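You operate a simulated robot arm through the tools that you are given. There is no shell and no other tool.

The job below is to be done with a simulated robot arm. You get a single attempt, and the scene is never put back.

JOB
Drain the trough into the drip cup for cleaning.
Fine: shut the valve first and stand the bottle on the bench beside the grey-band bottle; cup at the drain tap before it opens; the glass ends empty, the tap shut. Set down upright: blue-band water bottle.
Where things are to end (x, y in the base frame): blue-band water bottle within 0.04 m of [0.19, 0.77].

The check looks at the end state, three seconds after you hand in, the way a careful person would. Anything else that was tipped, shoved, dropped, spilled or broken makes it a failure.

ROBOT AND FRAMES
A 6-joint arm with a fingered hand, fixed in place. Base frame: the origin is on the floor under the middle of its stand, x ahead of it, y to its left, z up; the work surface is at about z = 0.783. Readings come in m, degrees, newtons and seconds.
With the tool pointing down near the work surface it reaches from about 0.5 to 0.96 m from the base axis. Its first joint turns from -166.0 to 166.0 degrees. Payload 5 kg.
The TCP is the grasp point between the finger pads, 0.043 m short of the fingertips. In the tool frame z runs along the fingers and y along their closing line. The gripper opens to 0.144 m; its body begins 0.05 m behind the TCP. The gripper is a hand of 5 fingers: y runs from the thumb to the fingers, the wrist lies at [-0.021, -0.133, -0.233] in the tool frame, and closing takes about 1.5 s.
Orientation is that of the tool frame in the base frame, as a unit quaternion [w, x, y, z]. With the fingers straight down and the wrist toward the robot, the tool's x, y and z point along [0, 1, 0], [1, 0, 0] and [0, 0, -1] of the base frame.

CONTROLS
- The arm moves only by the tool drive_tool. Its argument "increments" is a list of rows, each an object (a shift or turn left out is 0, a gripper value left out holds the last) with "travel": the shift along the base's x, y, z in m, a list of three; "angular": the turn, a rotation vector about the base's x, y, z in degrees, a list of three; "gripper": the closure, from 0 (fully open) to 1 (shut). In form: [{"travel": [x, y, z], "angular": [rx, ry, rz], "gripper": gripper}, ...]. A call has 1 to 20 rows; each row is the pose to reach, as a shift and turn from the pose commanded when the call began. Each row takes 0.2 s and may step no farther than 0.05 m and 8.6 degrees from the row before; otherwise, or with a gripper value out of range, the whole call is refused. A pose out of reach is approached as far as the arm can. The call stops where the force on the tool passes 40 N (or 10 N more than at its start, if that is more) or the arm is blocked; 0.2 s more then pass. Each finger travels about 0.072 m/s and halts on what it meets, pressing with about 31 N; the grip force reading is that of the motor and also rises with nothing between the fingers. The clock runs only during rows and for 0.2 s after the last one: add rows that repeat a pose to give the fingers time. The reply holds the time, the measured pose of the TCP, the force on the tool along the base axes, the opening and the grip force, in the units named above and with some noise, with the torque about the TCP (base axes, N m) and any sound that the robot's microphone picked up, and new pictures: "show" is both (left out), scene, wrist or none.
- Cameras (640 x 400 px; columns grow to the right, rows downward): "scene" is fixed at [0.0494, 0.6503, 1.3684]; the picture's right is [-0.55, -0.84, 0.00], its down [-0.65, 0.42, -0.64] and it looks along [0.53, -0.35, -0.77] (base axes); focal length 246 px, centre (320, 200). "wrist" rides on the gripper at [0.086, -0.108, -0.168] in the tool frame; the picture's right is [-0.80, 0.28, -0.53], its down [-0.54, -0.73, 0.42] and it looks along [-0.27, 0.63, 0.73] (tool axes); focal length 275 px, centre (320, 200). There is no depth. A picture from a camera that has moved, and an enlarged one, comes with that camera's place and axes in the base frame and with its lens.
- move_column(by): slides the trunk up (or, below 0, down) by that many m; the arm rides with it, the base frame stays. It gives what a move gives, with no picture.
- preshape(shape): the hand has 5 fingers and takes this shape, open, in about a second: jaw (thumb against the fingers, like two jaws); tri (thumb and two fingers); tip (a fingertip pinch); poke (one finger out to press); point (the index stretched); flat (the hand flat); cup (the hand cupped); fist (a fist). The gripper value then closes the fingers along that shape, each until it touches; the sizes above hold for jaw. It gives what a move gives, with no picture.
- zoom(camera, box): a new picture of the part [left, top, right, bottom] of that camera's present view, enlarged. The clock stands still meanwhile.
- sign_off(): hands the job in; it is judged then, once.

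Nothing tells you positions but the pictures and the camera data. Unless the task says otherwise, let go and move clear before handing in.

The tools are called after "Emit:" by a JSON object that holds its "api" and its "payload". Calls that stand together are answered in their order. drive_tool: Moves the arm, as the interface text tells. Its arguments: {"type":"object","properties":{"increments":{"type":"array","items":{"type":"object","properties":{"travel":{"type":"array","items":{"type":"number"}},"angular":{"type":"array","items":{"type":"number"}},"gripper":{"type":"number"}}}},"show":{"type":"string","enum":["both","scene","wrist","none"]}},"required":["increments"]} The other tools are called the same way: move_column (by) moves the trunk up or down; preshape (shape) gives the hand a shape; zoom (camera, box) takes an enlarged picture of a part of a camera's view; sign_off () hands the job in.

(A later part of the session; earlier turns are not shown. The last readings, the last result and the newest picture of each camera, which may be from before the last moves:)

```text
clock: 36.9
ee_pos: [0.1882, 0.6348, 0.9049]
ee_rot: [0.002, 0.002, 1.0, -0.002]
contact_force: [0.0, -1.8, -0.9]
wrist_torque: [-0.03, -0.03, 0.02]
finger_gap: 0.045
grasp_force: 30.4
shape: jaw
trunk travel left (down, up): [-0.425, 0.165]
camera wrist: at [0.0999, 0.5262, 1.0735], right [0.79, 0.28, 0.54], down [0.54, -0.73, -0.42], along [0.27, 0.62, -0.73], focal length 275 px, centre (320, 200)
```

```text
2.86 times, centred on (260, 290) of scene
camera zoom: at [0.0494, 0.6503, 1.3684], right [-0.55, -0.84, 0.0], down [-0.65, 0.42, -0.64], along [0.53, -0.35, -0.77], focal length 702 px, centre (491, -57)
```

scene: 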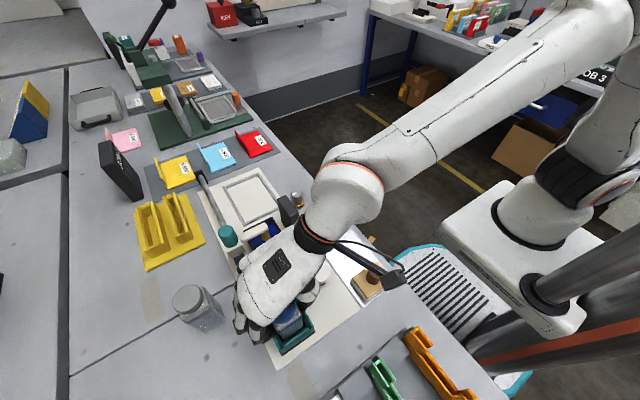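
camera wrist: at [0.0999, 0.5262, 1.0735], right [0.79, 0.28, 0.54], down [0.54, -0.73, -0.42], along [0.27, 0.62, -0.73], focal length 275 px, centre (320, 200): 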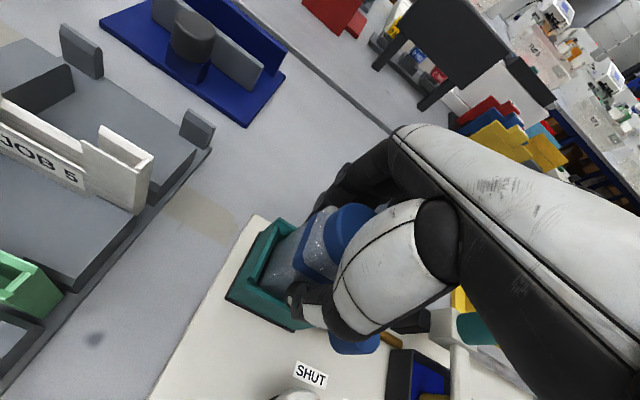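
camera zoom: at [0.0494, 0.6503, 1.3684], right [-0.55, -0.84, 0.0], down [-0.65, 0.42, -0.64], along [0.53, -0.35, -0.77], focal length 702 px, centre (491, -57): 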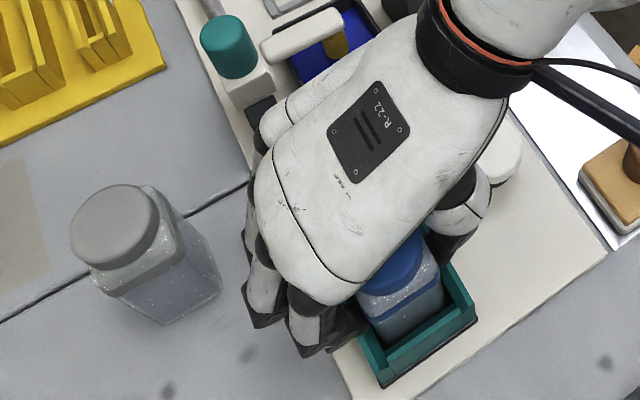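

The grip reads 30 N, so the bottle is held. I'll lift it slowly out of the holder and check.

Emit:
{"api": "drive_tool", "payload": {"increments": [{"travel": [0, 0, 0.01]}, {"travel": [0, 0, 0.025]}, {"travel": [0, 0, 0.045]}, {"travel": [0, 0, 0.07]}, {"travel": [0, 0, 0.07]}]}}

Emit:
{"api": "zoom", "payload": {"camera": "wrist", "box": [180, 150, 420, 390]}}

Emit:
{"api": "zoom", "payload": {"camera": "scene", "box": [180, 220, 340, 360]}}

```text
clock: 38.1
ee_pos: [0.1897, 0.6335, 0.9766]
ee_rot: [0.003, 0.002, 1.0, -0.002]
contact_force: [0.2, -0.5, -3.4]
wrist_torque: [0.0, -0.04, 0.02]
finger_gap: 0.0448
grasp_force: 31.0
shape: jaw
trunk travel left (down, up): [-0.425, 0.165]
camera wrist: at [0.1016, 0.5249, 1.1428], right [0.79, 0.28, 0.54], down [0.54, -0.73, -0.42], along [0.27, 0.62, -0.73], focal length 275 px, centre (320, 200)
```

scene: 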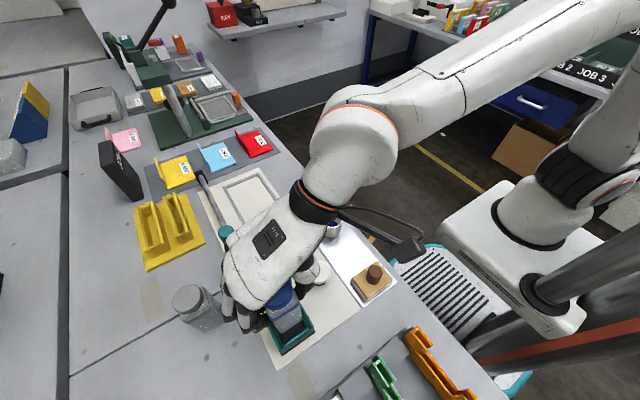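
wrist: 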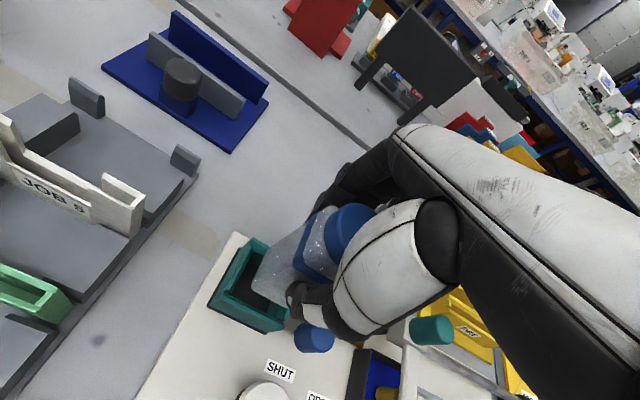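

```text
1.67 times, centred on (300, 270) of wrist
camera zoom: at [0.1016, 0.5249, 1.1428], right [0.79, 0.28, 0.54], down [0.54, -0.73, -0.42], along [0.27, 0.62, -0.73], focal length 459 px, centre (353, 83)
```

zoom: 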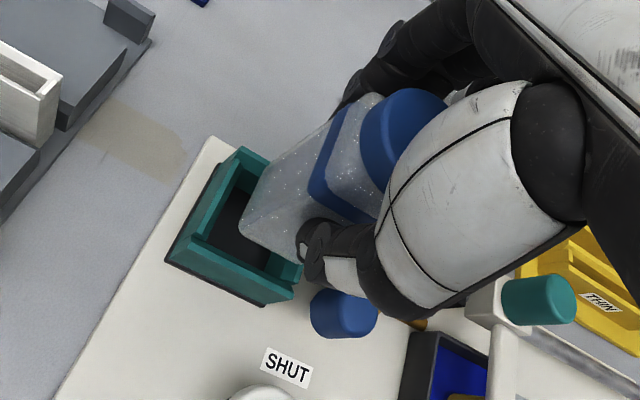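

```text
2.86 times, centred on (260, 290) of scene
camera zoom: at [0.0494, 0.6503, 1.3684], right [-0.55, -0.84, 0.0], down [-0.65, 0.42, -0.64], along [0.53, -0.35, -0.77], focal length 702 px, centre (491, -57)
```

zoom: 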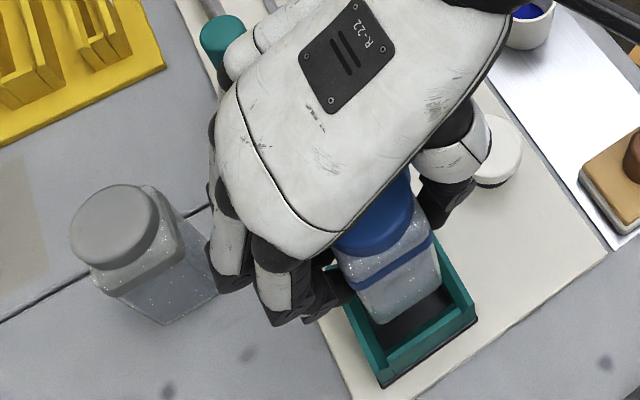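

The bottle is out of the holder and hanging level, weighing about 0.35 kg, and the lever is still shut. I'll carry it to about (0.185, 0.77), turning the hand 25 degrees so the outer fingers stay away from the grey bottle.

Emit:
{"api": "drive_tool", "payload": {"increments": [{"travel": [0, 0.0, 0.02], "angular": [0, 0, 0]}, {"travel": [0, 0.02, 0.025], "angular": [0, 0, 4]}, {"travel": [-0.001, 0.045, 0.025], "angular": [0, 0, 8]}, {"travel": [-0.002, 0.07, 0.025], "angular": [0, 0, 12.5]}, {"travel": [-0.003, 0.095, 0.025], "angular": [0, 0, 17]}, {"travel": [-0.004, 0.118, 0.025], "angular": [0, 0, 21]}, {"travel": [-0.005, 0.1365, 0.025], "angular": [0, 0, 25]}, {"travel": [-0.005, 0.1365, 0.025], "angular": [0, 0, 25]}, {"travel": [-0.005, 0.1365, 0.025], "angular": [0, 0, 25]}]}}

Emit:
{"api": "zoom", "payload": {"camera": "wrist", "box": [180, 150, 420, 390]}}

Emit:
{"api": "zoom", "payload": {"camera": "scene", "box": [140, 220, 320, 380]}}

```text
clock: 40.1
ee_pos: [0.1841, 0.7702, 1.0009]
ee_rot: [0.003, -0.215, 0.977, -0.002]
contact_force: [-0.9, 0.8, -4.3]
wrist_torque: [0.02, 0.0, 0.01]
finger_gap: 0.0448
grasp_force: 30.6
shape: jaw
trunk travel left (down, up): [-0.425, 0.165]
camera wrist: at [0.1501, 0.6354, 1.1676], right [0.6, 0.59, 0.54], down [0.8, -0.43, -0.42], along [-0.02, 0.68, -0.73], focal length 275 px, centre (320, 200)
```

scene: 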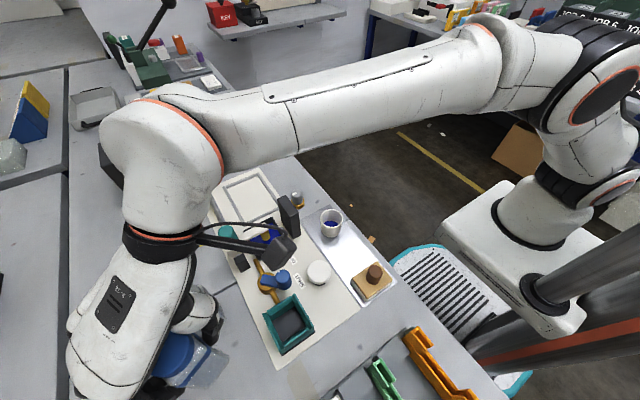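
wrist: 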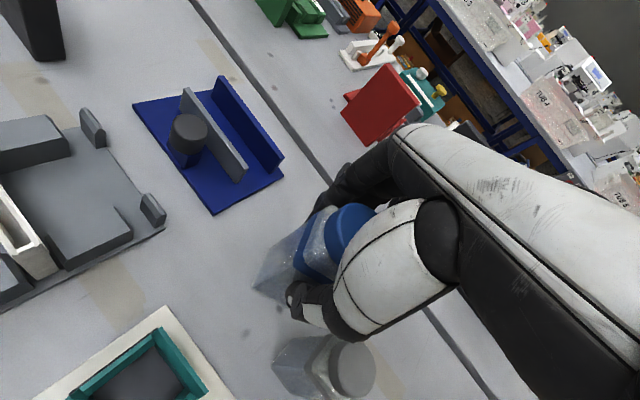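

```text
1.67 times, centred on (300, 270) of wrist
camera zoom: at [0.1501, 0.6354, 1.1676], right [0.6, 0.59, 0.54], down [0.8, -0.43, -0.42], along [-0.02, 0.68, -0.73], focal length 459 px, centre (353, 83)
```

zoom: 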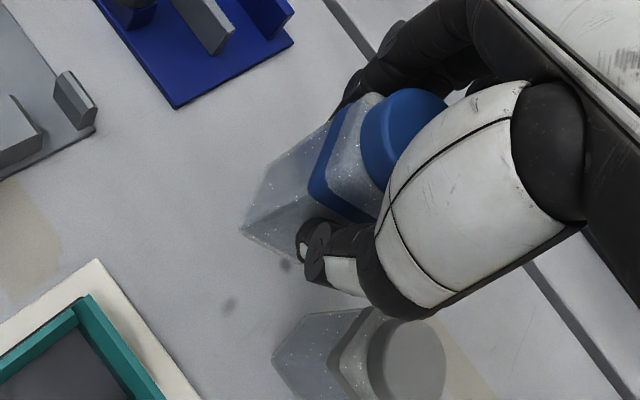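

```text
2.50 times, centred on (230, 300) of scene
camera zoom: at [0.0494, 0.6503, 1.3684], right [-0.55, -0.84, 0.0], down [-0.65, 0.42, -0.64], along [0.53, -0.35, -0.77], focal length 614 px, centre (545, -50)
```

zoom: 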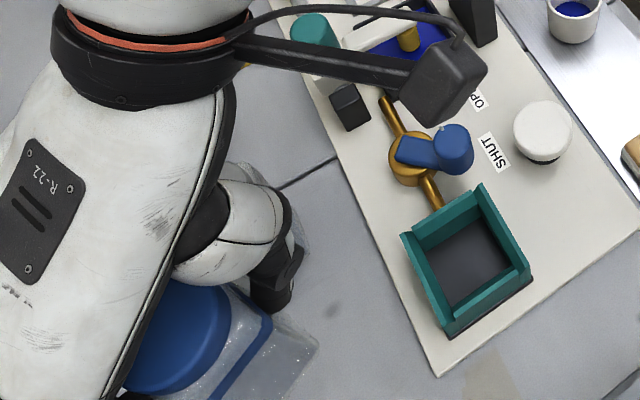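

Over the target the grey bottle is at about (0.30, 0.775), with room to spare. The blue bottle's base should be about 0.12 m above the bench, so I'll lower most of the way and then feel for contact.

Emit:
{"api": "drive_tool", "payload": {"increments": [{"travel": [0, 0, -0.03]}, {"travel": [0, 0, -0.06]}, {"travel": [0, 0, -0.085]}, {"travel": [0, 0, -0.1]}, {"travel": [0, 0, -0.1]}]}}

Emit:
{"api": "zoom", "payload": {"camera": "wrist", "box": [180, 150, 420, 390]}}

```text
clock: 41.3
ee_pos: [0.1849, 0.771, 0.9006]
ee_rot: [0.003, -0.215, 0.977, -0.001]
contact_force: [0.0, -0.4, -3.9]
wrist_torque: [-0.02, 0.0, 0.02]
finger_gap: 0.0446
grasp_force: 31.4
shape: jaw
trunk travel left (down, up): [-0.425, 0.165]
camera wrist: at [0.1493, 0.6363, 1.0677], right [0.6, 0.59, 0.54], down [0.8, -0.43, -0.42], along [-0.02, 0.68, -0.73], focal length 275 px, centre (320, 200)
```

scene: 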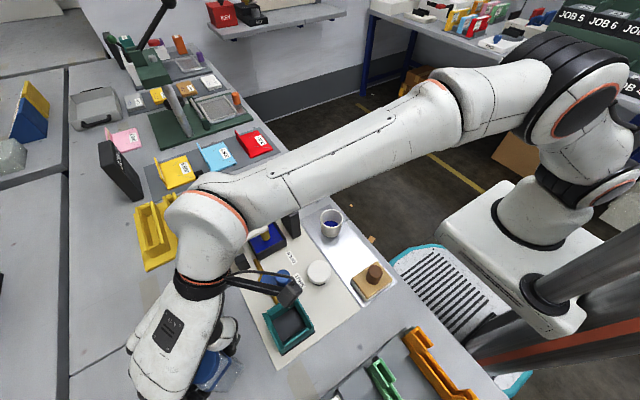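
wrist: 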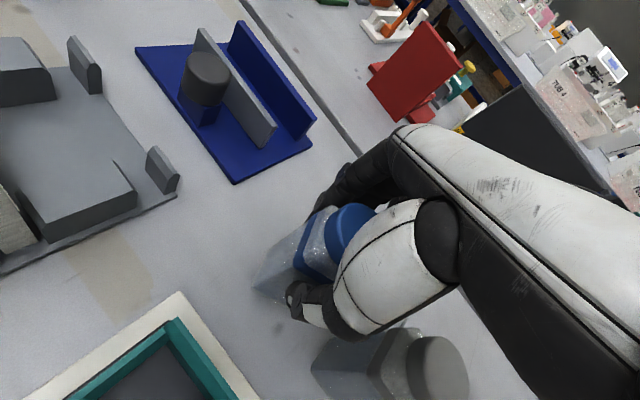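

```text
1.67 times, centred on (300, 270) of wrist
camera zoom: at [0.1493, 0.6363, 1.0677], right [0.6, 0.59, 0.54], down [0.8, -0.43, -0.42], along [-0.02, 0.68, -0.73], focal length 459 px, centre (353, 83)
```

zoom: 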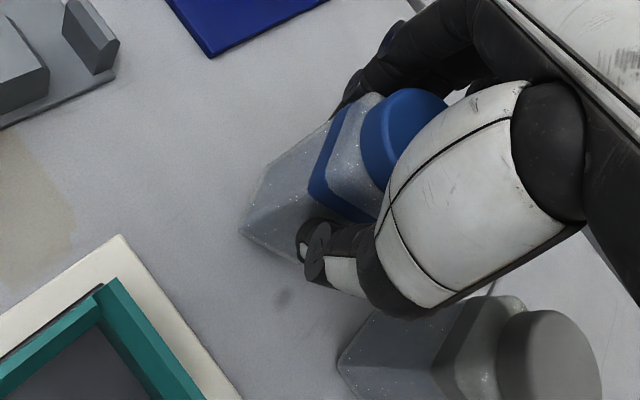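

Emit:
{"api": "drive_tool", "payload": {"increments": [{"travel": [0, 0, -0.005]}, {"travel": [0, 0, -0.01]}, {"travel": [0, 0, -0.015]}, {"travel": [0, 0, -0.015]}], "show": "none"}}

Emit:
{"api": "zoom", "payload": {"camera": "wrist", "box": [220, 190, 400, 370]}}

```text
clock: 42.3
ee_pos: [0.1831, 0.7718, 0.8868]
ee_rot: [0.004, -0.214, 0.977, -0.001]
contact_force: [0.1, -0.8, 1.1]
wrist_torque: [0.01, 0.02, 0.01]
finger_gap: 0.0447
grasp_force: 31.2
shape: jaw
trunk travel left (down, up): [-0.425, 0.165]
```

```text
2.22 times, centred on (310, 280) of wrist
camera zoom: at [0.149, 0.6353, 1.0534], right [0.6, 0.59, 0.54], down [0.8, -0.43, -0.42], along [-0.02, 0.68, -0.73], focal length 612 px, centre (342, 22)
```

zoom: 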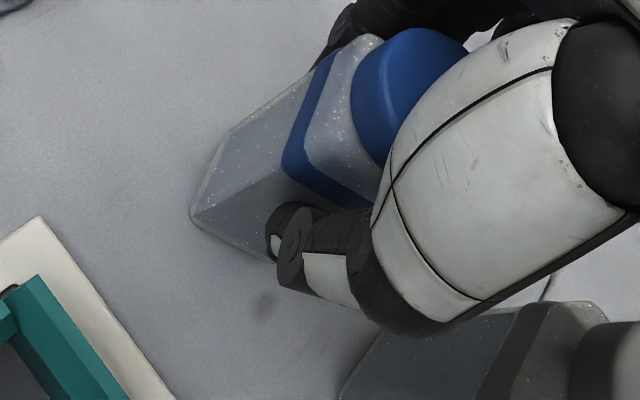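

The vertical force went from -3.9 to +1.1 N, so the base is touching the bench. I'll press 1.5 mm more, then open slowly.

Emit:
{"api": "drive_tool", "payload": {"increments": [{"travel": [0, 0, -0.0015]}, {"travel": [0, 0, -0.0015]}], "show": "none"}}

```text
clock: 42.9
ee_pos: [0.1832, 0.7703, 0.885]
ee_rot: [0.003, -0.215, 0.977, 0.0]
contact_force: [-0.3, -1.8, 7.3]
wrist_torque: [0.03, 0.03, -0.01]
finger_gap: 0.0447
grasp_force: 31.0
shape: jaw
trunk travel left (down, up): [-0.425, 0.165]
```

Emit:
{"api": "drive_tool", "payload": {"increments": [{"gripper": 0.66}, {"gripper": 0.62}, {"gripper": 0.58}, {"gripper": 0.52}, {"gripper": 0.46}, {"gripper": 0.4}, {"gripper": 0.36}, {"gripper": 0.36}]}}

Emit:
{"api": "zoom", "payload": {"camera": "wrist", "box": [180, 150, 420, 390]}}

Emit:
{"api": "zoom", "payload": {"camera": "scene", "box": [120, 220, 300, 400]}}

```text
clock: 44.7
ee_pos: [0.1833, 0.7716, 0.884]
ee_rot: [0.003, -0.215, 0.977, -0.001]
contact_force: [0.1, 0.2, -0.6]
wrist_torque: [-0.03, -0.01, 0.0]
finger_gap: 0.0917
grasp_force: 0.0
shape: jaw
trunk travel left (down, up): [-0.425, 0.165]
camera wrist: at [0.1489, 0.6355, 1.0516], right [0.6, 0.59, 0.54], down [0.8, -0.43, -0.42], along [-0.02, 0.68, -0.73], focal length 275 px, centre (320, 200)
```

scene: 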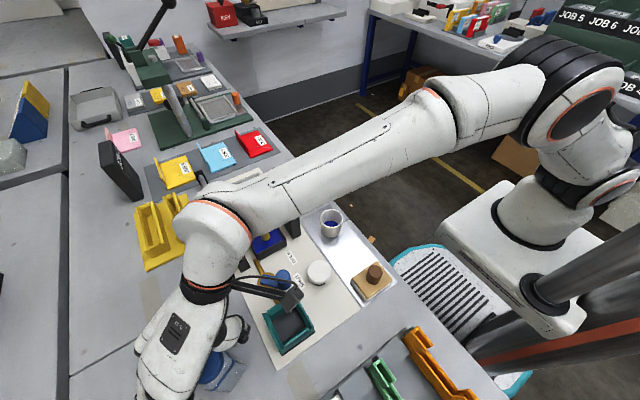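
wrist: 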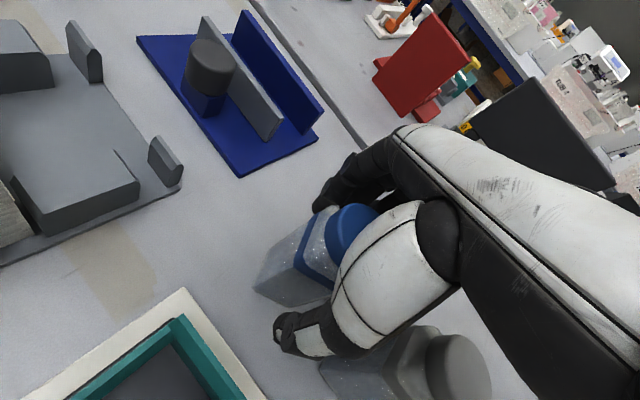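

```text
1.67 times, centred on (300, 270) of wrist
camera zoom: at [0.1489, 0.6355, 1.0516], right [0.6, 0.59, 0.54], down [0.8, -0.43, -0.42], along [-0.02, 0.68, -0.73], focal length 459 px, centre (353, 83)
```

zoom: 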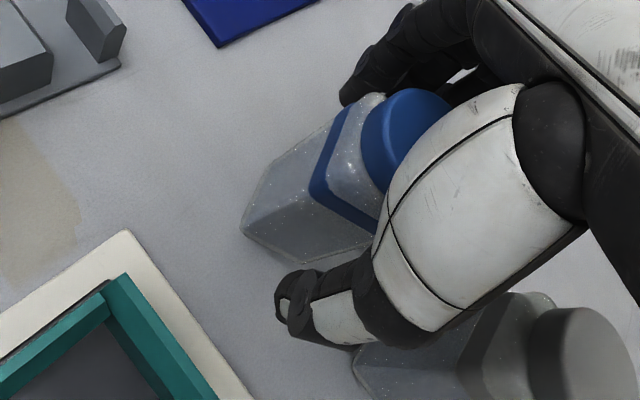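

```text
2.22 times, centred on (210, 310) of scene
camera zoom: at [0.0494, 0.6503, 1.3684], right [-0.55, -0.84, 0.0], down [-0.65, 0.42, -0.64], along [0.53, -0.35, -0.77], focal length 546 px, centre (564, -44)
```

zoom: 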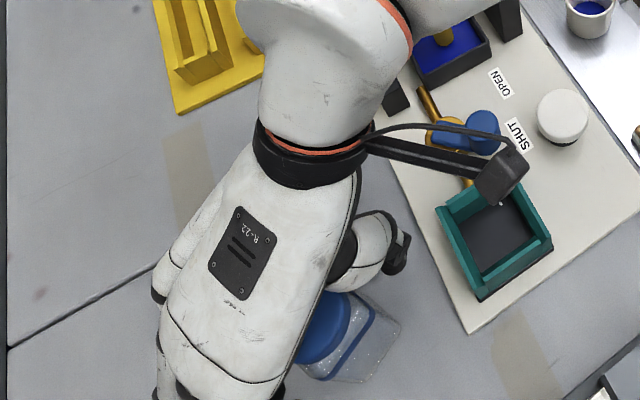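

The bottle is released and standing. I'll lift straight up and verify it.

Emit:
{"api": "drive_tool", "payload": {"increments": [{"travel": [0, 0, 0.03]}, {"travel": [0, 0, 0.07]}, {"travel": [0, 0, 0.115]}, {"travel": [0, 0, 0.16]}, {"travel": [0.0, -0.03, 0.18]}, {"travel": [0.0, -0.07, 0.19]}, {"travel": [0.0, -0.115, 0.19]}, {"travel": [0.0, -0.16, 0.19]}, {"travel": [0.0, -0.16, 0.19]}]}}

Emit:
{"api": "zoom", "payload": {"camera": "scene", "box": [120, 220, 320, 400]}}

Emit:
{"api": "zoom", "payload": {"camera": "wrist", "box": [150, 100, 420, 340]}}

```text
clock: 46.7
ee_pos: [0.1832, 0.6077, 1.0737]
ee_rot: [0.002, -0.215, 0.977, 0.0]
contact_force: [-0.7, -0.3, 0.9]
wrist_torque: [0.04, -0.01, -0.02]
finger_gap: 0.0921
grasp_force: 0.1
shape: jaw
trunk travel left (down, up): [-0.425, 0.165]
camera wrist: at [0.149, 0.4734, 1.241], right [0.6, 0.59, 0.54], down [0.8, -0.43, -0.42], along [-0.02, 0.68, -0.73], focal length 275 px, centre (320, 200)
```

scene: 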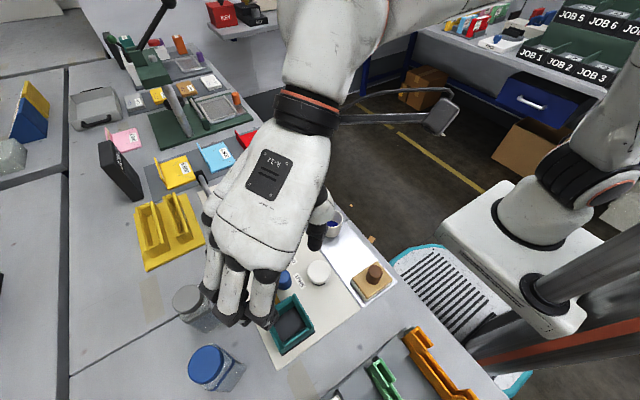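
wrist: 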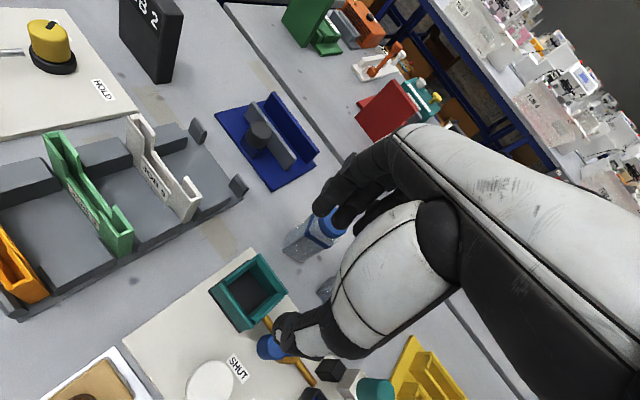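

```text
2.22 times, centred on (220, 310) of scene
camera zoom: at [0.0494, 0.6503, 1.3684], right [-0.55, -0.84, 0.0], down [-0.65, 0.42, -0.64], along [0.53, -0.35, -0.77], focal length 546 px, centre (542, -44)
```

zoom: 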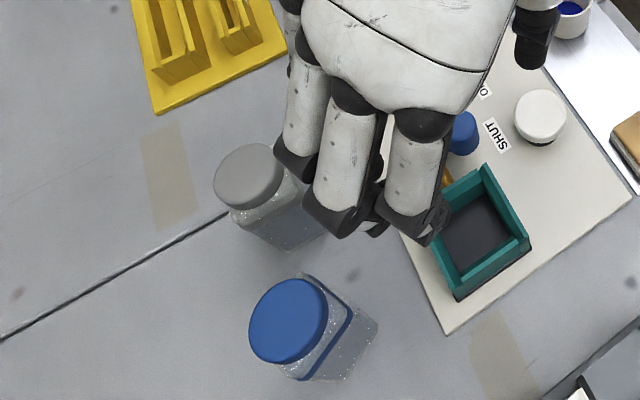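

```text
1.67 times, centred on (285, 220) of wrist
camera zoom: at [0.149, 0.4734, 1.241], right [0.6, 0.59, 0.54], down [0.8, -0.43, -0.42], along [-0.02, 0.68, -0.73], focal length 459 px, centre (378, 167)
```

zoom: 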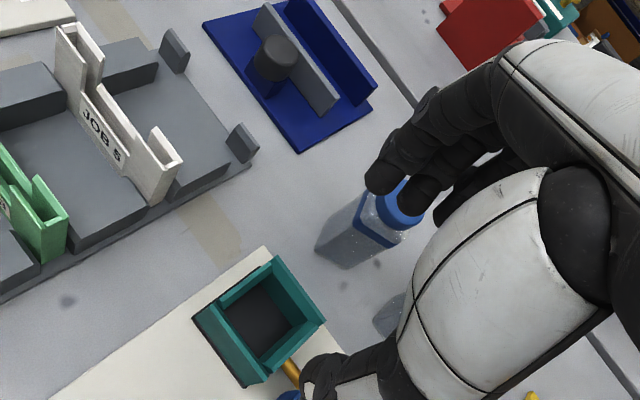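

The blue bottle stands upright at about (0.184, 0.771), next to the grey one. Next is the cup, so I'll rotate back to yaw 0 and hover above it.

Emit:
{"api": "drive_tool", "payload": {"increments": [{"travel": [0.011, -0.0134, 0], "angular": [0, 0, -8.2]}, {"travel": [0.022, -0.0268, 0], "angular": [0, 0, -16.4]}, {"travel": [0.033, -0.04, 0], "angular": [0, 0, -24.6]}, {"travel": [0.044, -0.0535, 0], "angular": [0, 0, -32.8]}, {"travel": [0.055, -0.067, 0], "angular": [0, 0, -41]}, {"travel": [0.066, -0.08, 0], "angular": [0, 0, -49.2]}, {"travel": [0.077, -0.0935, 0], "angular": [0, 0, -57.4]}, {"travel": [0.088, -0.107, 0], "angular": [0, 0, -65.6]}, {"travel": [0.099, -0.12, 0], "angular": [0, 0, -73.8]}, {"travel": [0.11, -0.134, 0], "angular": [0, 0, -82]}, {"travel": [0.121, -0.147, 0], "angular": [0, 0, -90.2]}, {"travel": [0.132, -0.16, 0], "angular": [0, 0, -98.4]}, {"travel": [0.143, -0.174, 0], "angular": [0, 0, -106.6]}, {"travel": [0.155, -0.187, 0], "angular": [0, 0, -115]}, {"travel": [0.155, -0.187, 0], "angular": [0, 0, -115]}]}}

Emit:
{"api": "zoom", "payload": {"camera": "wrist", "box": [140, 130, 420, 380]}}

Emit:
{"api": "zoom", "payload": {"camera": "scene", "box": [250, 160, 400, 300]}}

```text
clock: 49.9
ee_pos: [0.339, 0.4226, 1.0724]
ee_rot: [0.001, 0.709, 0.705, -0.003]
contact_force: [0.5, 0.0, 0.0]
wrist_torque: [-0.02, 0.04, 0.0]
finger_gap: 0.0918
grasp_force: 0.0
shape: jaw
trunk travel left (down, up): [-0.425, 0.165]
camera wrist: at [0.2296, 0.51, 1.2402], right [0.28, -0.8, 0.54], down [-0.73, -0.54, -0.42], along [0.62, -0.27, -0.73], focal length 275 px, centre (320, 200)
```

scene: 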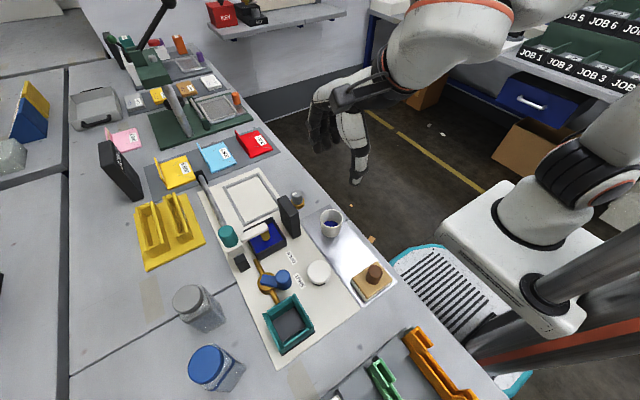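
wrist: 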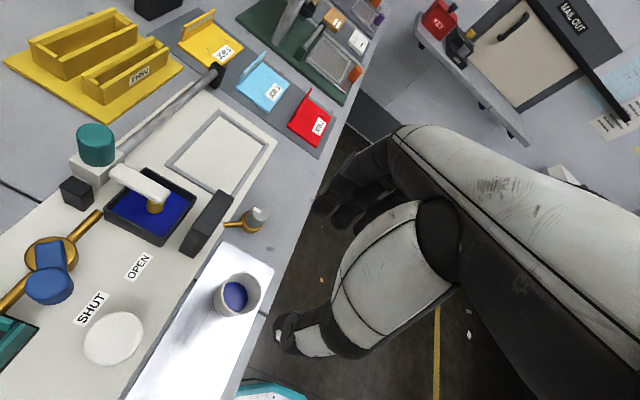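

```text
1.60 times, centred on (280, 255) of wrist
camera zoom: at [0.2296, 0.51, 1.2402], right [0.28, -0.8, 0.54], down [-0.73, -0.54, -0.42], along [0.62, -0.27, -0.73], focal length 440 px, centre (384, 112)
```

zoom: 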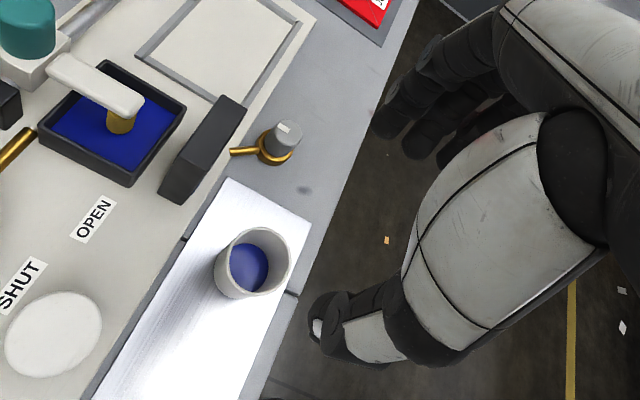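

```text
2.86 times, centred on (325, 230) of scene
camera zoom: at [0.0494, 0.6503, 1.3684], right [-0.55, -0.84, 0.0], down [-0.65, 0.42, -0.64], along [0.53, -0.35, -0.77], focal length 702 px, centre (306, 114)
```

zoom: 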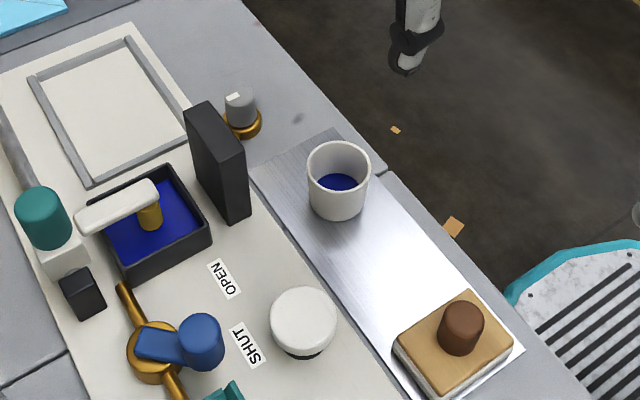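

The cup's rim centre is at about (0.341, 0.4225). I'll descend in stages with the fingers on the +x side and the thumb on the -x side.

Emit:
{"api": "drive_tool", "payload": {"increments": [{"travel": [0.002, 0, -0.04]}, {"travel": [0.002, 0, -0.08]}, {"travel": [0.002, 0, -0.12]}, {"travel": [0.002, 0, -0.16]}, {"travel": [0.002, 0, -0.172]}, {"travel": [0.002, 0, -0.172]}]}}

Emit:
{"api": "zoom", "payload": {"camera": "wrist", "box": [200, 150, 420, 360]}}

Emit:
{"api": "zoom", "payload": {"camera": "scene", "box": [270, 140, 400, 280]}}

```text
clock: 51.3
ee_pos: [0.3404, 0.4235, 0.9021]
ee_rot: [0.0, 0.708, 0.706, -0.004]
contact_force: [-0.3, 0.1, -0.1]
wrist_torque: [0.04, 0.01, 0.0]
finger_gap: 0.0921
grasp_force: 0.2
shape: jaw
trunk travel left (down, up): [-0.425, 0.165]
camera wrist: at [0.2315, 0.5105, 1.0697], right [0.28, -0.79, 0.54], down [-0.73, -0.54, -0.42], along [0.62, -0.27, -0.73], focal length 275 px, centre (320, 200)
```

scene: 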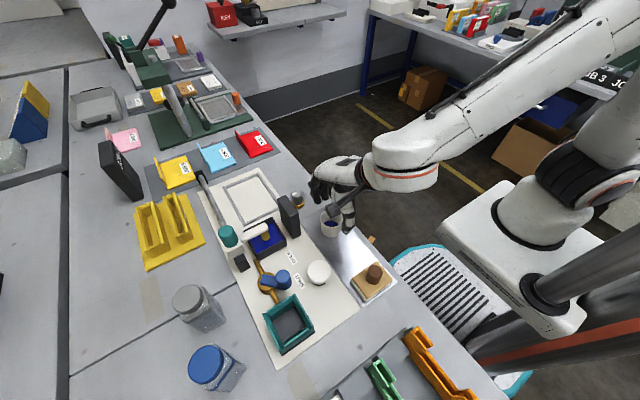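
wrist: 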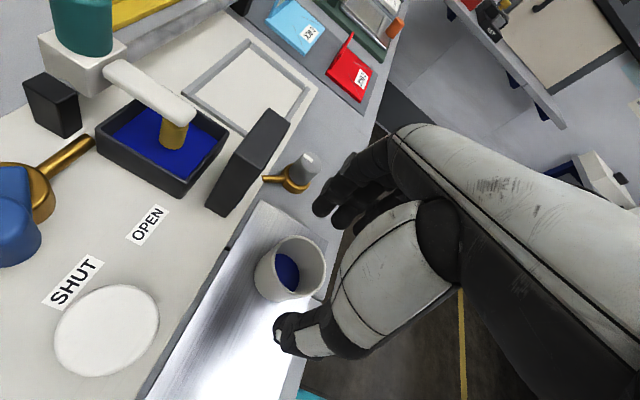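

```text
1.90 times, centred on (310, 255) of wrist
camera zoom: at [0.2315, 0.5105, 1.0697], right [0.28, -0.79, 0.54], down [-0.73, -0.54, -0.42], along [0.62, -0.27, -0.73], focal length 524 px, centre (339, 95)
```

zoom: 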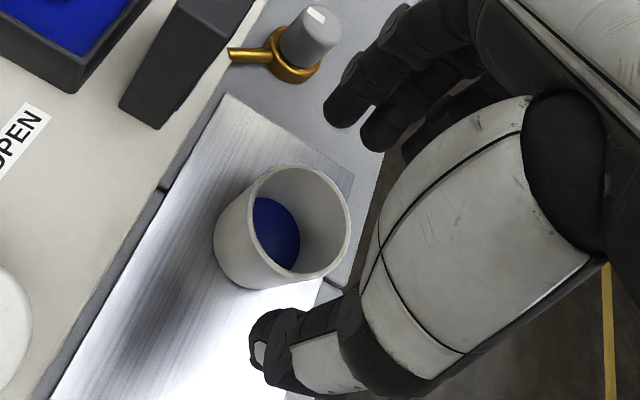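

```text
2.86 times, centred on (335, 210) of scene
camera zoom: at [0.0494, 0.6503, 1.3684], right [-0.55, -0.84, 0.0], down [-0.65, 0.42, -0.64], along [0.53, -0.35, -0.77], focal length 702 px, centre (277, 171)
```

zoom: 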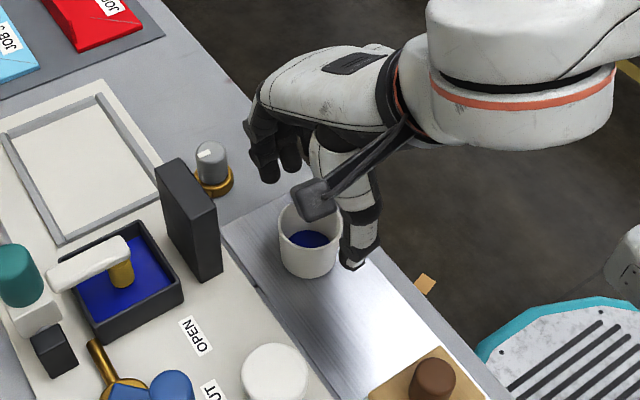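

The cup is centred under the TCP. I'll go down to z ≈ 0.84, still open.

Emit:
{"api": "drive_tool", "payload": {"increments": [{"travel": [-0.001, 0, -0.02]}, {"travel": [-0.001, 0, -0.04]}, {"travel": [-0.001, 0, -0.055]}, {"travel": [-0.001, 0, -0.062]}, {"travel": [-0.001, 0, -0.062]}]}}

Emit:
{"api": "zoom", "payload": {"camera": "wrist", "box": [200, 150, 420, 360]}}

Emit:
{"api": "zoom", "payload": {"camera": "scene", "box": [270, 140, 400, 280]}}

```text
clock: 52.5
ee_pos: [0.3407, 0.4247, 0.8409]
ee_rot: [0.001, 0.708, 0.706, -0.003]
contact_force: [-0.3, 0.2, 0.6]
wrist_torque: [0.02, -0.01, 0.0]
finger_gap: 0.0921
grasp_force: 0.0
shape: jaw
trunk travel left (down, up): [-0.425, 0.165]
camera wrist: at [0.2316, 0.5112, 1.0071], right [0.28, -0.79, 0.54], down [-0.73, -0.54, -0.42], along [0.62, -0.27, -0.73], focal length 275 px, centre (320, 200)
```

scene: 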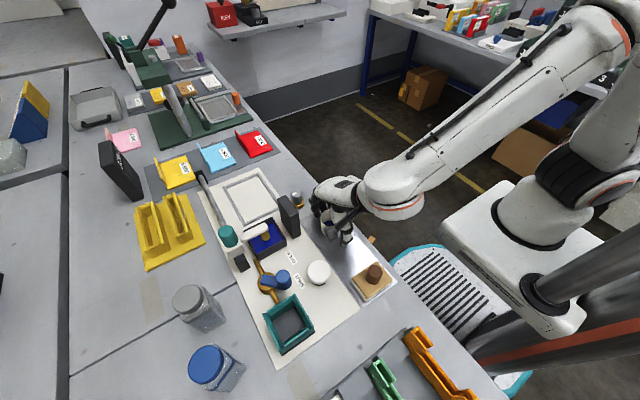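
wrist: 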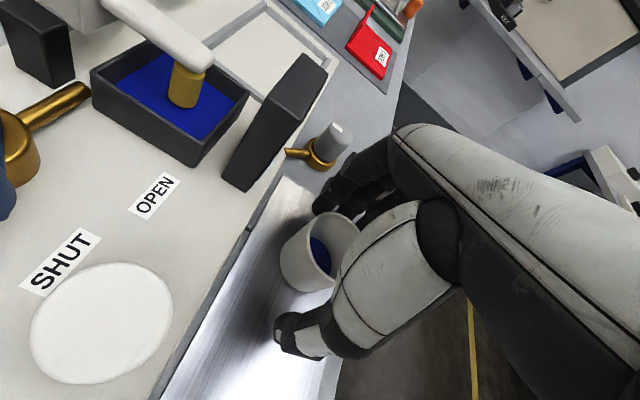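

```text
1.90 times, centred on (310, 255) of wrist
camera zoom: at [0.2316, 0.5112, 1.0071], right [0.28, -0.79, 0.54], down [-0.73, -0.54, -0.42], along [0.62, -0.27, -0.73], focal length 524 px, centre (339, 95)
```

zoom: 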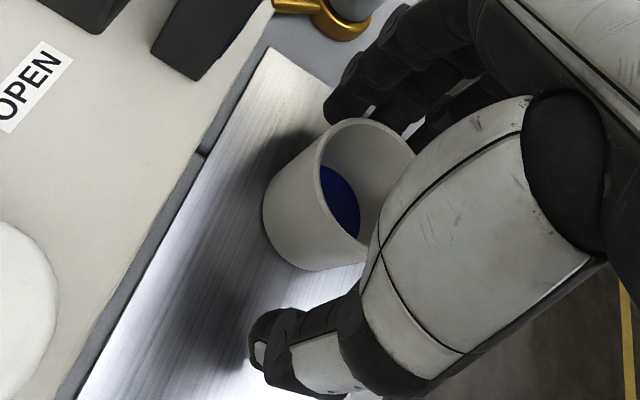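

```text
2.86 times, centred on (335, 210) of scene
camera zoom: at [0.0494, 0.6503, 1.3684], right [-0.55, -0.84, 0.0], down [-0.65, 0.42, -0.64], along [0.53, -0.35, -0.77], focal length 702 px, centre (277, 171)
```

zoom: 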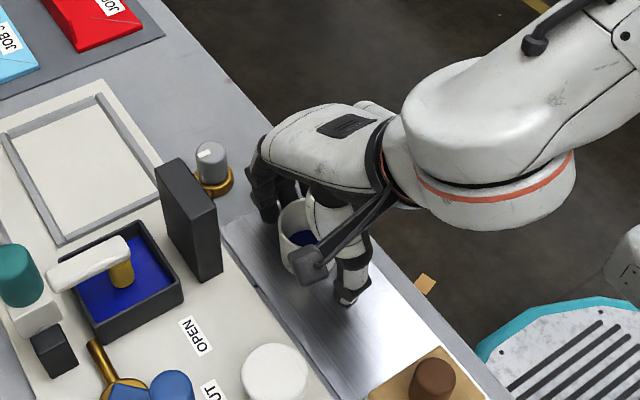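

Emit:
{"api": "drive_tool", "payload": {"increments": [{"gripper": 0.42}, {"gripper": 0.48}, {"gripper": 0.54}, {"gripper": 0.6}, {"gripper": 0.66}, {"gripper": 0.7}, {"gripper": 0.7}, {"gripper": 0.7}]}}

Emit:
{"api": "zoom", "payload": {"camera": "wrist", "box": [200, 150, 420, 360]}}

Emit:
{"api": "zoom", "payload": {"camera": "scene", "box": [270, 140, 400, 280]}}

```text
clock: 54.3
ee_pos: [0.3402, 0.4248, 0.8402]
ee_rot: [0.001, 0.708, 0.706, -0.003]
contact_force: [0.0, 0.3, 0.1]
wrist_torque: [-0.03, -0.01, -0.02]
finger_gap: 0.0483
grasp_force: 30.9
shape: jaw
trunk travel left (down, up): [-0.425, 0.165]
camera wrist: at [0.2316, 0.5112, 1.0073], right [0.28, -0.79, 0.54], down [-0.73, -0.54, -0.42], along [0.62, -0.27, -0.73], focal length 275 px, centre (320, 200)
```

scene: 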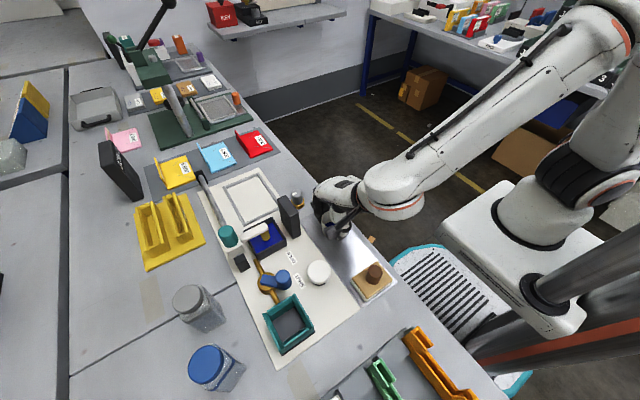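
wrist: 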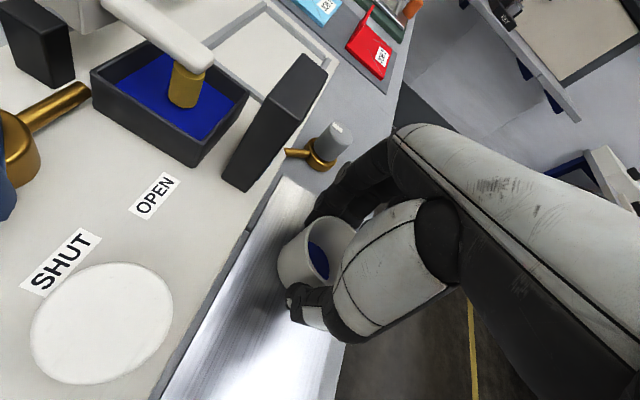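

```text
1.90 times, centred on (310, 255) of wrist
camera zoom: at [0.2316, 0.5112, 1.0073], right [0.28, -0.79, 0.54], down [-0.73, -0.54, -0.42], along [0.62, -0.27, -0.73], focal length 524 px, centre (339, 95)
```

zoom: 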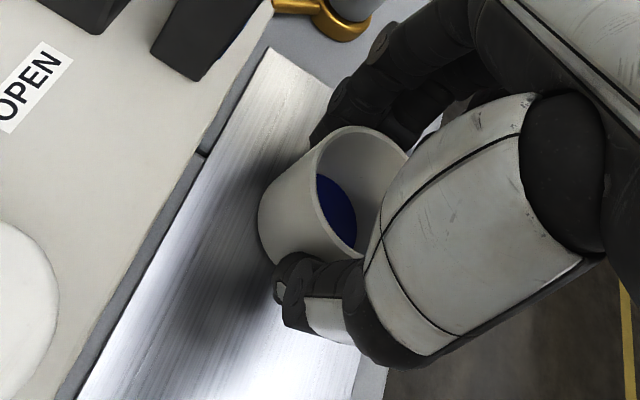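

```text
2.86 times, centred on (335, 210) of scene
camera zoom: at [0.0494, 0.6503, 1.3684], right [-0.55, -0.84, 0.0], down [-0.65, 0.42, -0.64], along [0.53, -0.35, -0.77], focal length 702 px, centre (277, 171)
```

zoom: 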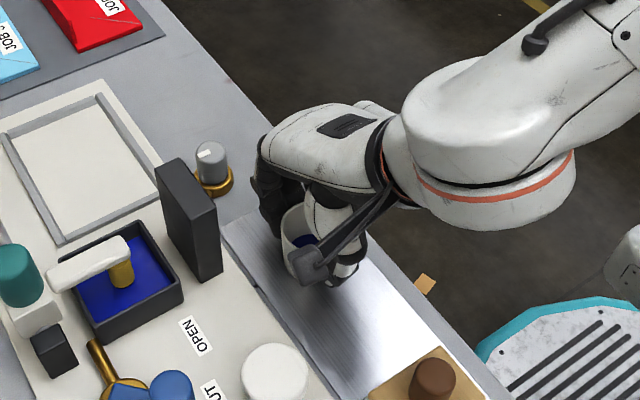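

The cup is gripped at 31 N. I'll lift it 0.06 m, swing slightly toward the bench edge, and carry it slowly to the -y side of the tap, near (0.474, 0.390).

Emit:
{"api": "drive_tool", "payload": {"increments": [{"travel": [0, 0, 0.008]}, {"travel": [0, 0, 0.02]}, {"travel": [0, 0, 0.035]}, {"travel": [0, -0.005, 0.05]}, {"travel": [0.005, -0.015, 0.06]}, {"travel": [0.015, -0.027, 0.06]}, {"travel": [0.03, -0.036, 0.06]}, {"travel": [0.048, -0.04, 0.06]}, {"travel": [0.068, -0.04, 0.06]}, {"travel": [0.088, -0.04, 0.06]}, {"travel": [0.106, -0.04, 0.06]}, {"travel": [0.12, -0.04, 0.06]}, {"travel": [0.13, -0.038, 0.06]}, {"travel": [0.134, -0.035, 0.06]}, {"travel": [0.134, -0.035, 0.06]}]}}

Emit:
{"api": "zoom", "payload": {"camera": "wrist", "box": [200, 150, 420, 360]}}

Emit:
{"api": "zoom", "payload": {"camera": "scene", "box": [240, 120, 370, 260]}}

```text
clock: 57.5
ee_pos: [0.4746, 0.388, 0.9003]
ee_rot: [0.0, 0.709, 0.706, -0.003]
contact_force: [0.5, 0.0, -1.2]
wrist_torque: [0.0, 0.01, 0.0]
finger_gap: 0.0484
grasp_force: 30.7
shape: jaw
trunk travel left (down, up): [-0.425, 0.165]
camera wrist: at [0.3663, 0.4753, 1.0667], right [0.28, -0.79, 0.54], down [-0.73, -0.54, -0.42], along [0.62, -0.27, -0.73], focal length 275 px, centre (320, 200)
```

scene: 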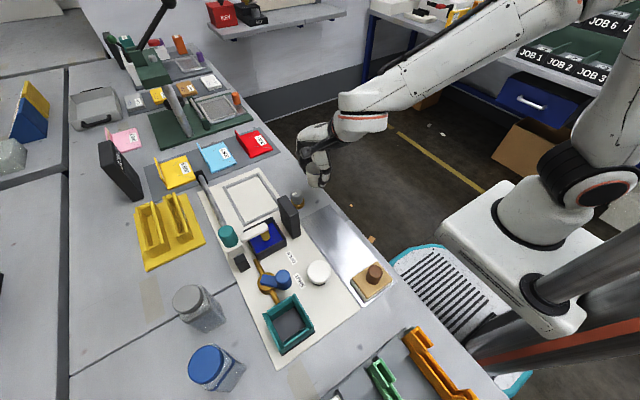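
wrist: 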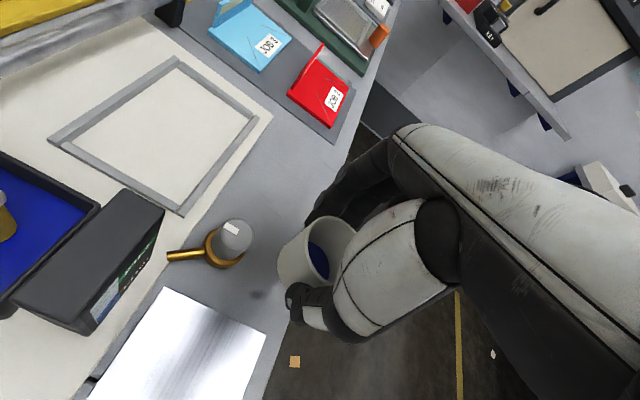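

```text
1.90 times, centred on (310, 255) of wrist
camera zoom: at [0.3663, 0.4753, 1.0667], right [0.28, -0.79, 0.54], down [-0.73, -0.54, -0.42], along [0.62, -0.27, -0.73], focal length 524 px, centre (339, 95)
```

zoom: 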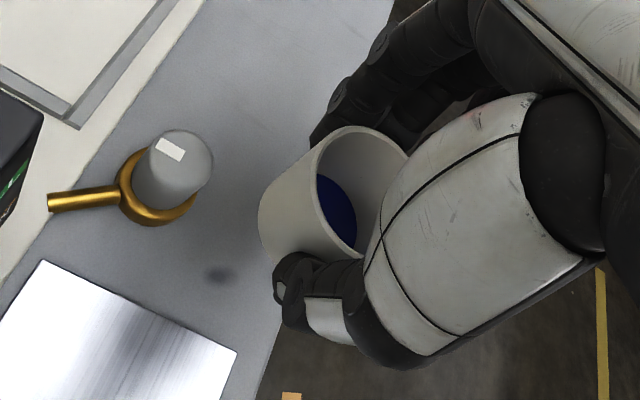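

```text
2.86 times, centred on (305, 190) of scene
camera zoom: at [0.0494, 0.6503, 1.3684], right [-0.55, -0.84, 0.0], down [-0.65, 0.42, -0.64], along [0.53, -0.35, -0.77], focal length 702 px, centre (363, 229)
```

zoom: 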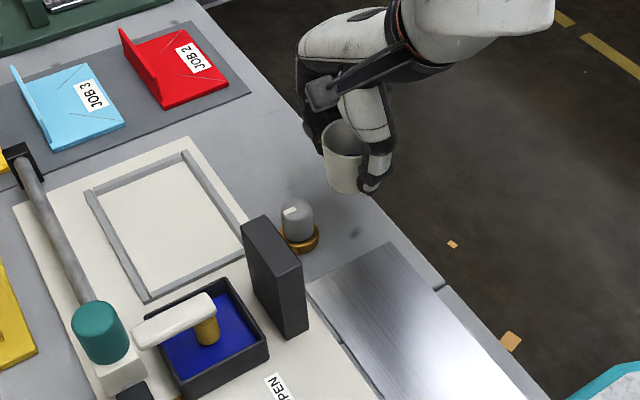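

The tap is now well measured at about (0.4735, 0.4495). I'll set the cup down with its centre about 0.058 m from it on the robot side, lowering slowly.

Emit:
{"api": "drive_tool", "payload": {"increments": [{"travel": [0, 0.001, -0.012]}, {"travel": [0, 0.002, -0.025]}, {"travel": [0, 0.003, -0.038]}, {"travel": [0, 0.003, -0.05]}, {"travel": [0, 0.003, -0.057]}, {"travel": [0, 0.003, -0.057]}]}}

Emit:
{"api": "zoom", "payload": {"camera": "wrist", "box": [200, 150, 420, 360]}}

Emit:
{"api": "zoom", "payload": {"camera": "scene", "box": [270, 150, 350, 240]}}

```text
clock: 58.9
ee_pos: [0.4738, 0.3914, 0.8425]
ee_rot: [0.001, 0.708, 0.706, -0.003]
contact_force: [0.4, -0.4, 0.6]
wrist_torque: [0.04, -0.01, -0.01]
finger_gap: 0.0481
grasp_force: 31.1
shape: jaw
trunk travel left (down, up): [-0.425, 0.165]
camera wrist: at [0.365, 0.4787, 1.0101], right [0.28, -0.79, 0.54], down [-0.73, -0.54, -0.42], along [0.62, -0.27, -0.73], focal length 275 px, centre (320, 200)
```

scene: 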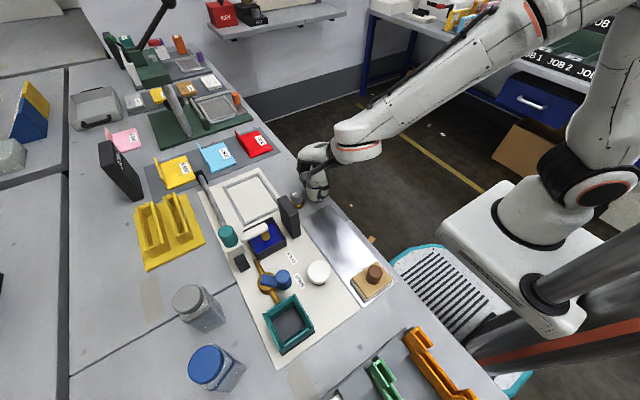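
wrist: 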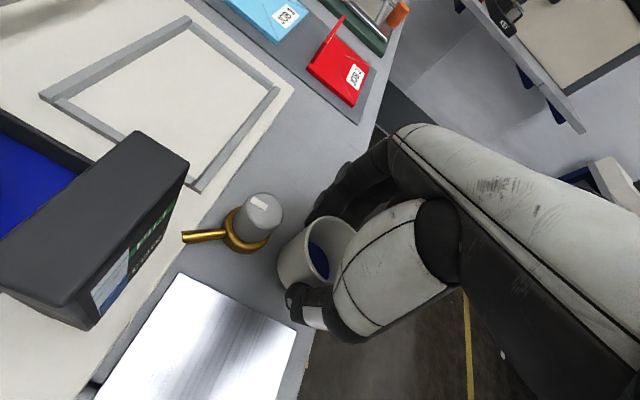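

```text
1.90 times, centred on (310, 255) of wrist
camera zoom: at [0.365, 0.4787, 1.0101], right [0.28, -0.79, 0.54], down [-0.73, -0.54, -0.42], along [0.62, -0.27, -0.73], focal length 524 px, centre (339, 95)
```

zoom: 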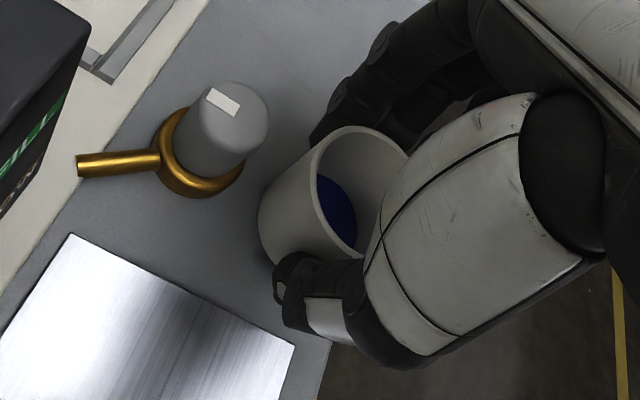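

```text
4.44 times, centred on (310, 195) of scene
camera zoom: at [0.0494, 0.6503, 1.3684], right [-0.55, -0.84, 0.0], down [-0.65, 0.42, -0.64], along [0.53, -0.35, -0.77], focal length 1091 px, centre (364, 222)
```

zoom: 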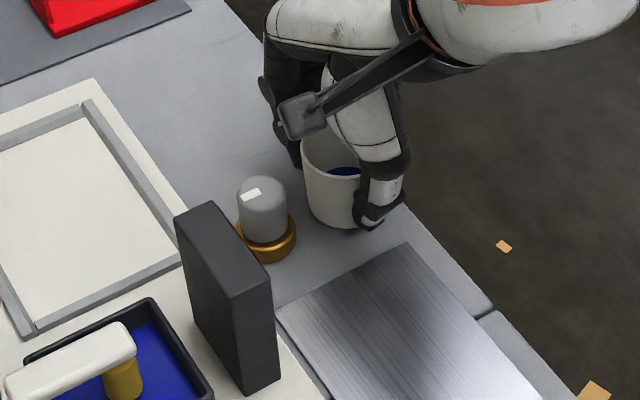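

The cup sits just off the bench beside the tap. I'll lower it in millimetre steps until it touches.

Emit:
{"api": "drive_tool", "payload": {"increments": [{"travel": [0, 0, -0.002]}, {"travel": [0, 0, -0.004]}, {"travel": [0, 0, -0.006]}, {"travel": [0, 0, -0.006]}], "show": "none"}}

```text
clock: 59.9
ee_pos: [0.4731, 0.3906, 0.8375]
ee_rot: [0.001, 0.708, 0.706, -0.003]
contact_force: [0.2, 0.4, 0.1]
wrist_torque: [-0.03, 0.02, -0.03]
finger_gap: 0.0484
grasp_force: 30.9
shape: jaw
trunk travel left (down, up): [-0.425, 0.165]
```

Emit:
{"api": "drive_tool", "payload": {"increments": [{"travel": [0, 0, -0.0015]}, {"travel": [0, 0, -0.003]}, {"travel": [0, 0, -0.003]}], "show": "none"}}

```text
clock: 60.7
ee_pos: [0.4747, 0.3911, 0.8363]
ee_rot: [0.001, 0.708, 0.706, -0.001]
contact_force: [-1.2, -0.9, 7.3]
wrist_torque: [-0.05, -0.13, -0.04]
finger_gap: 0.0486
grasp_force: 31.0
shape: jaw
trunk travel left (down, up): [-0.425, 0.165]
```

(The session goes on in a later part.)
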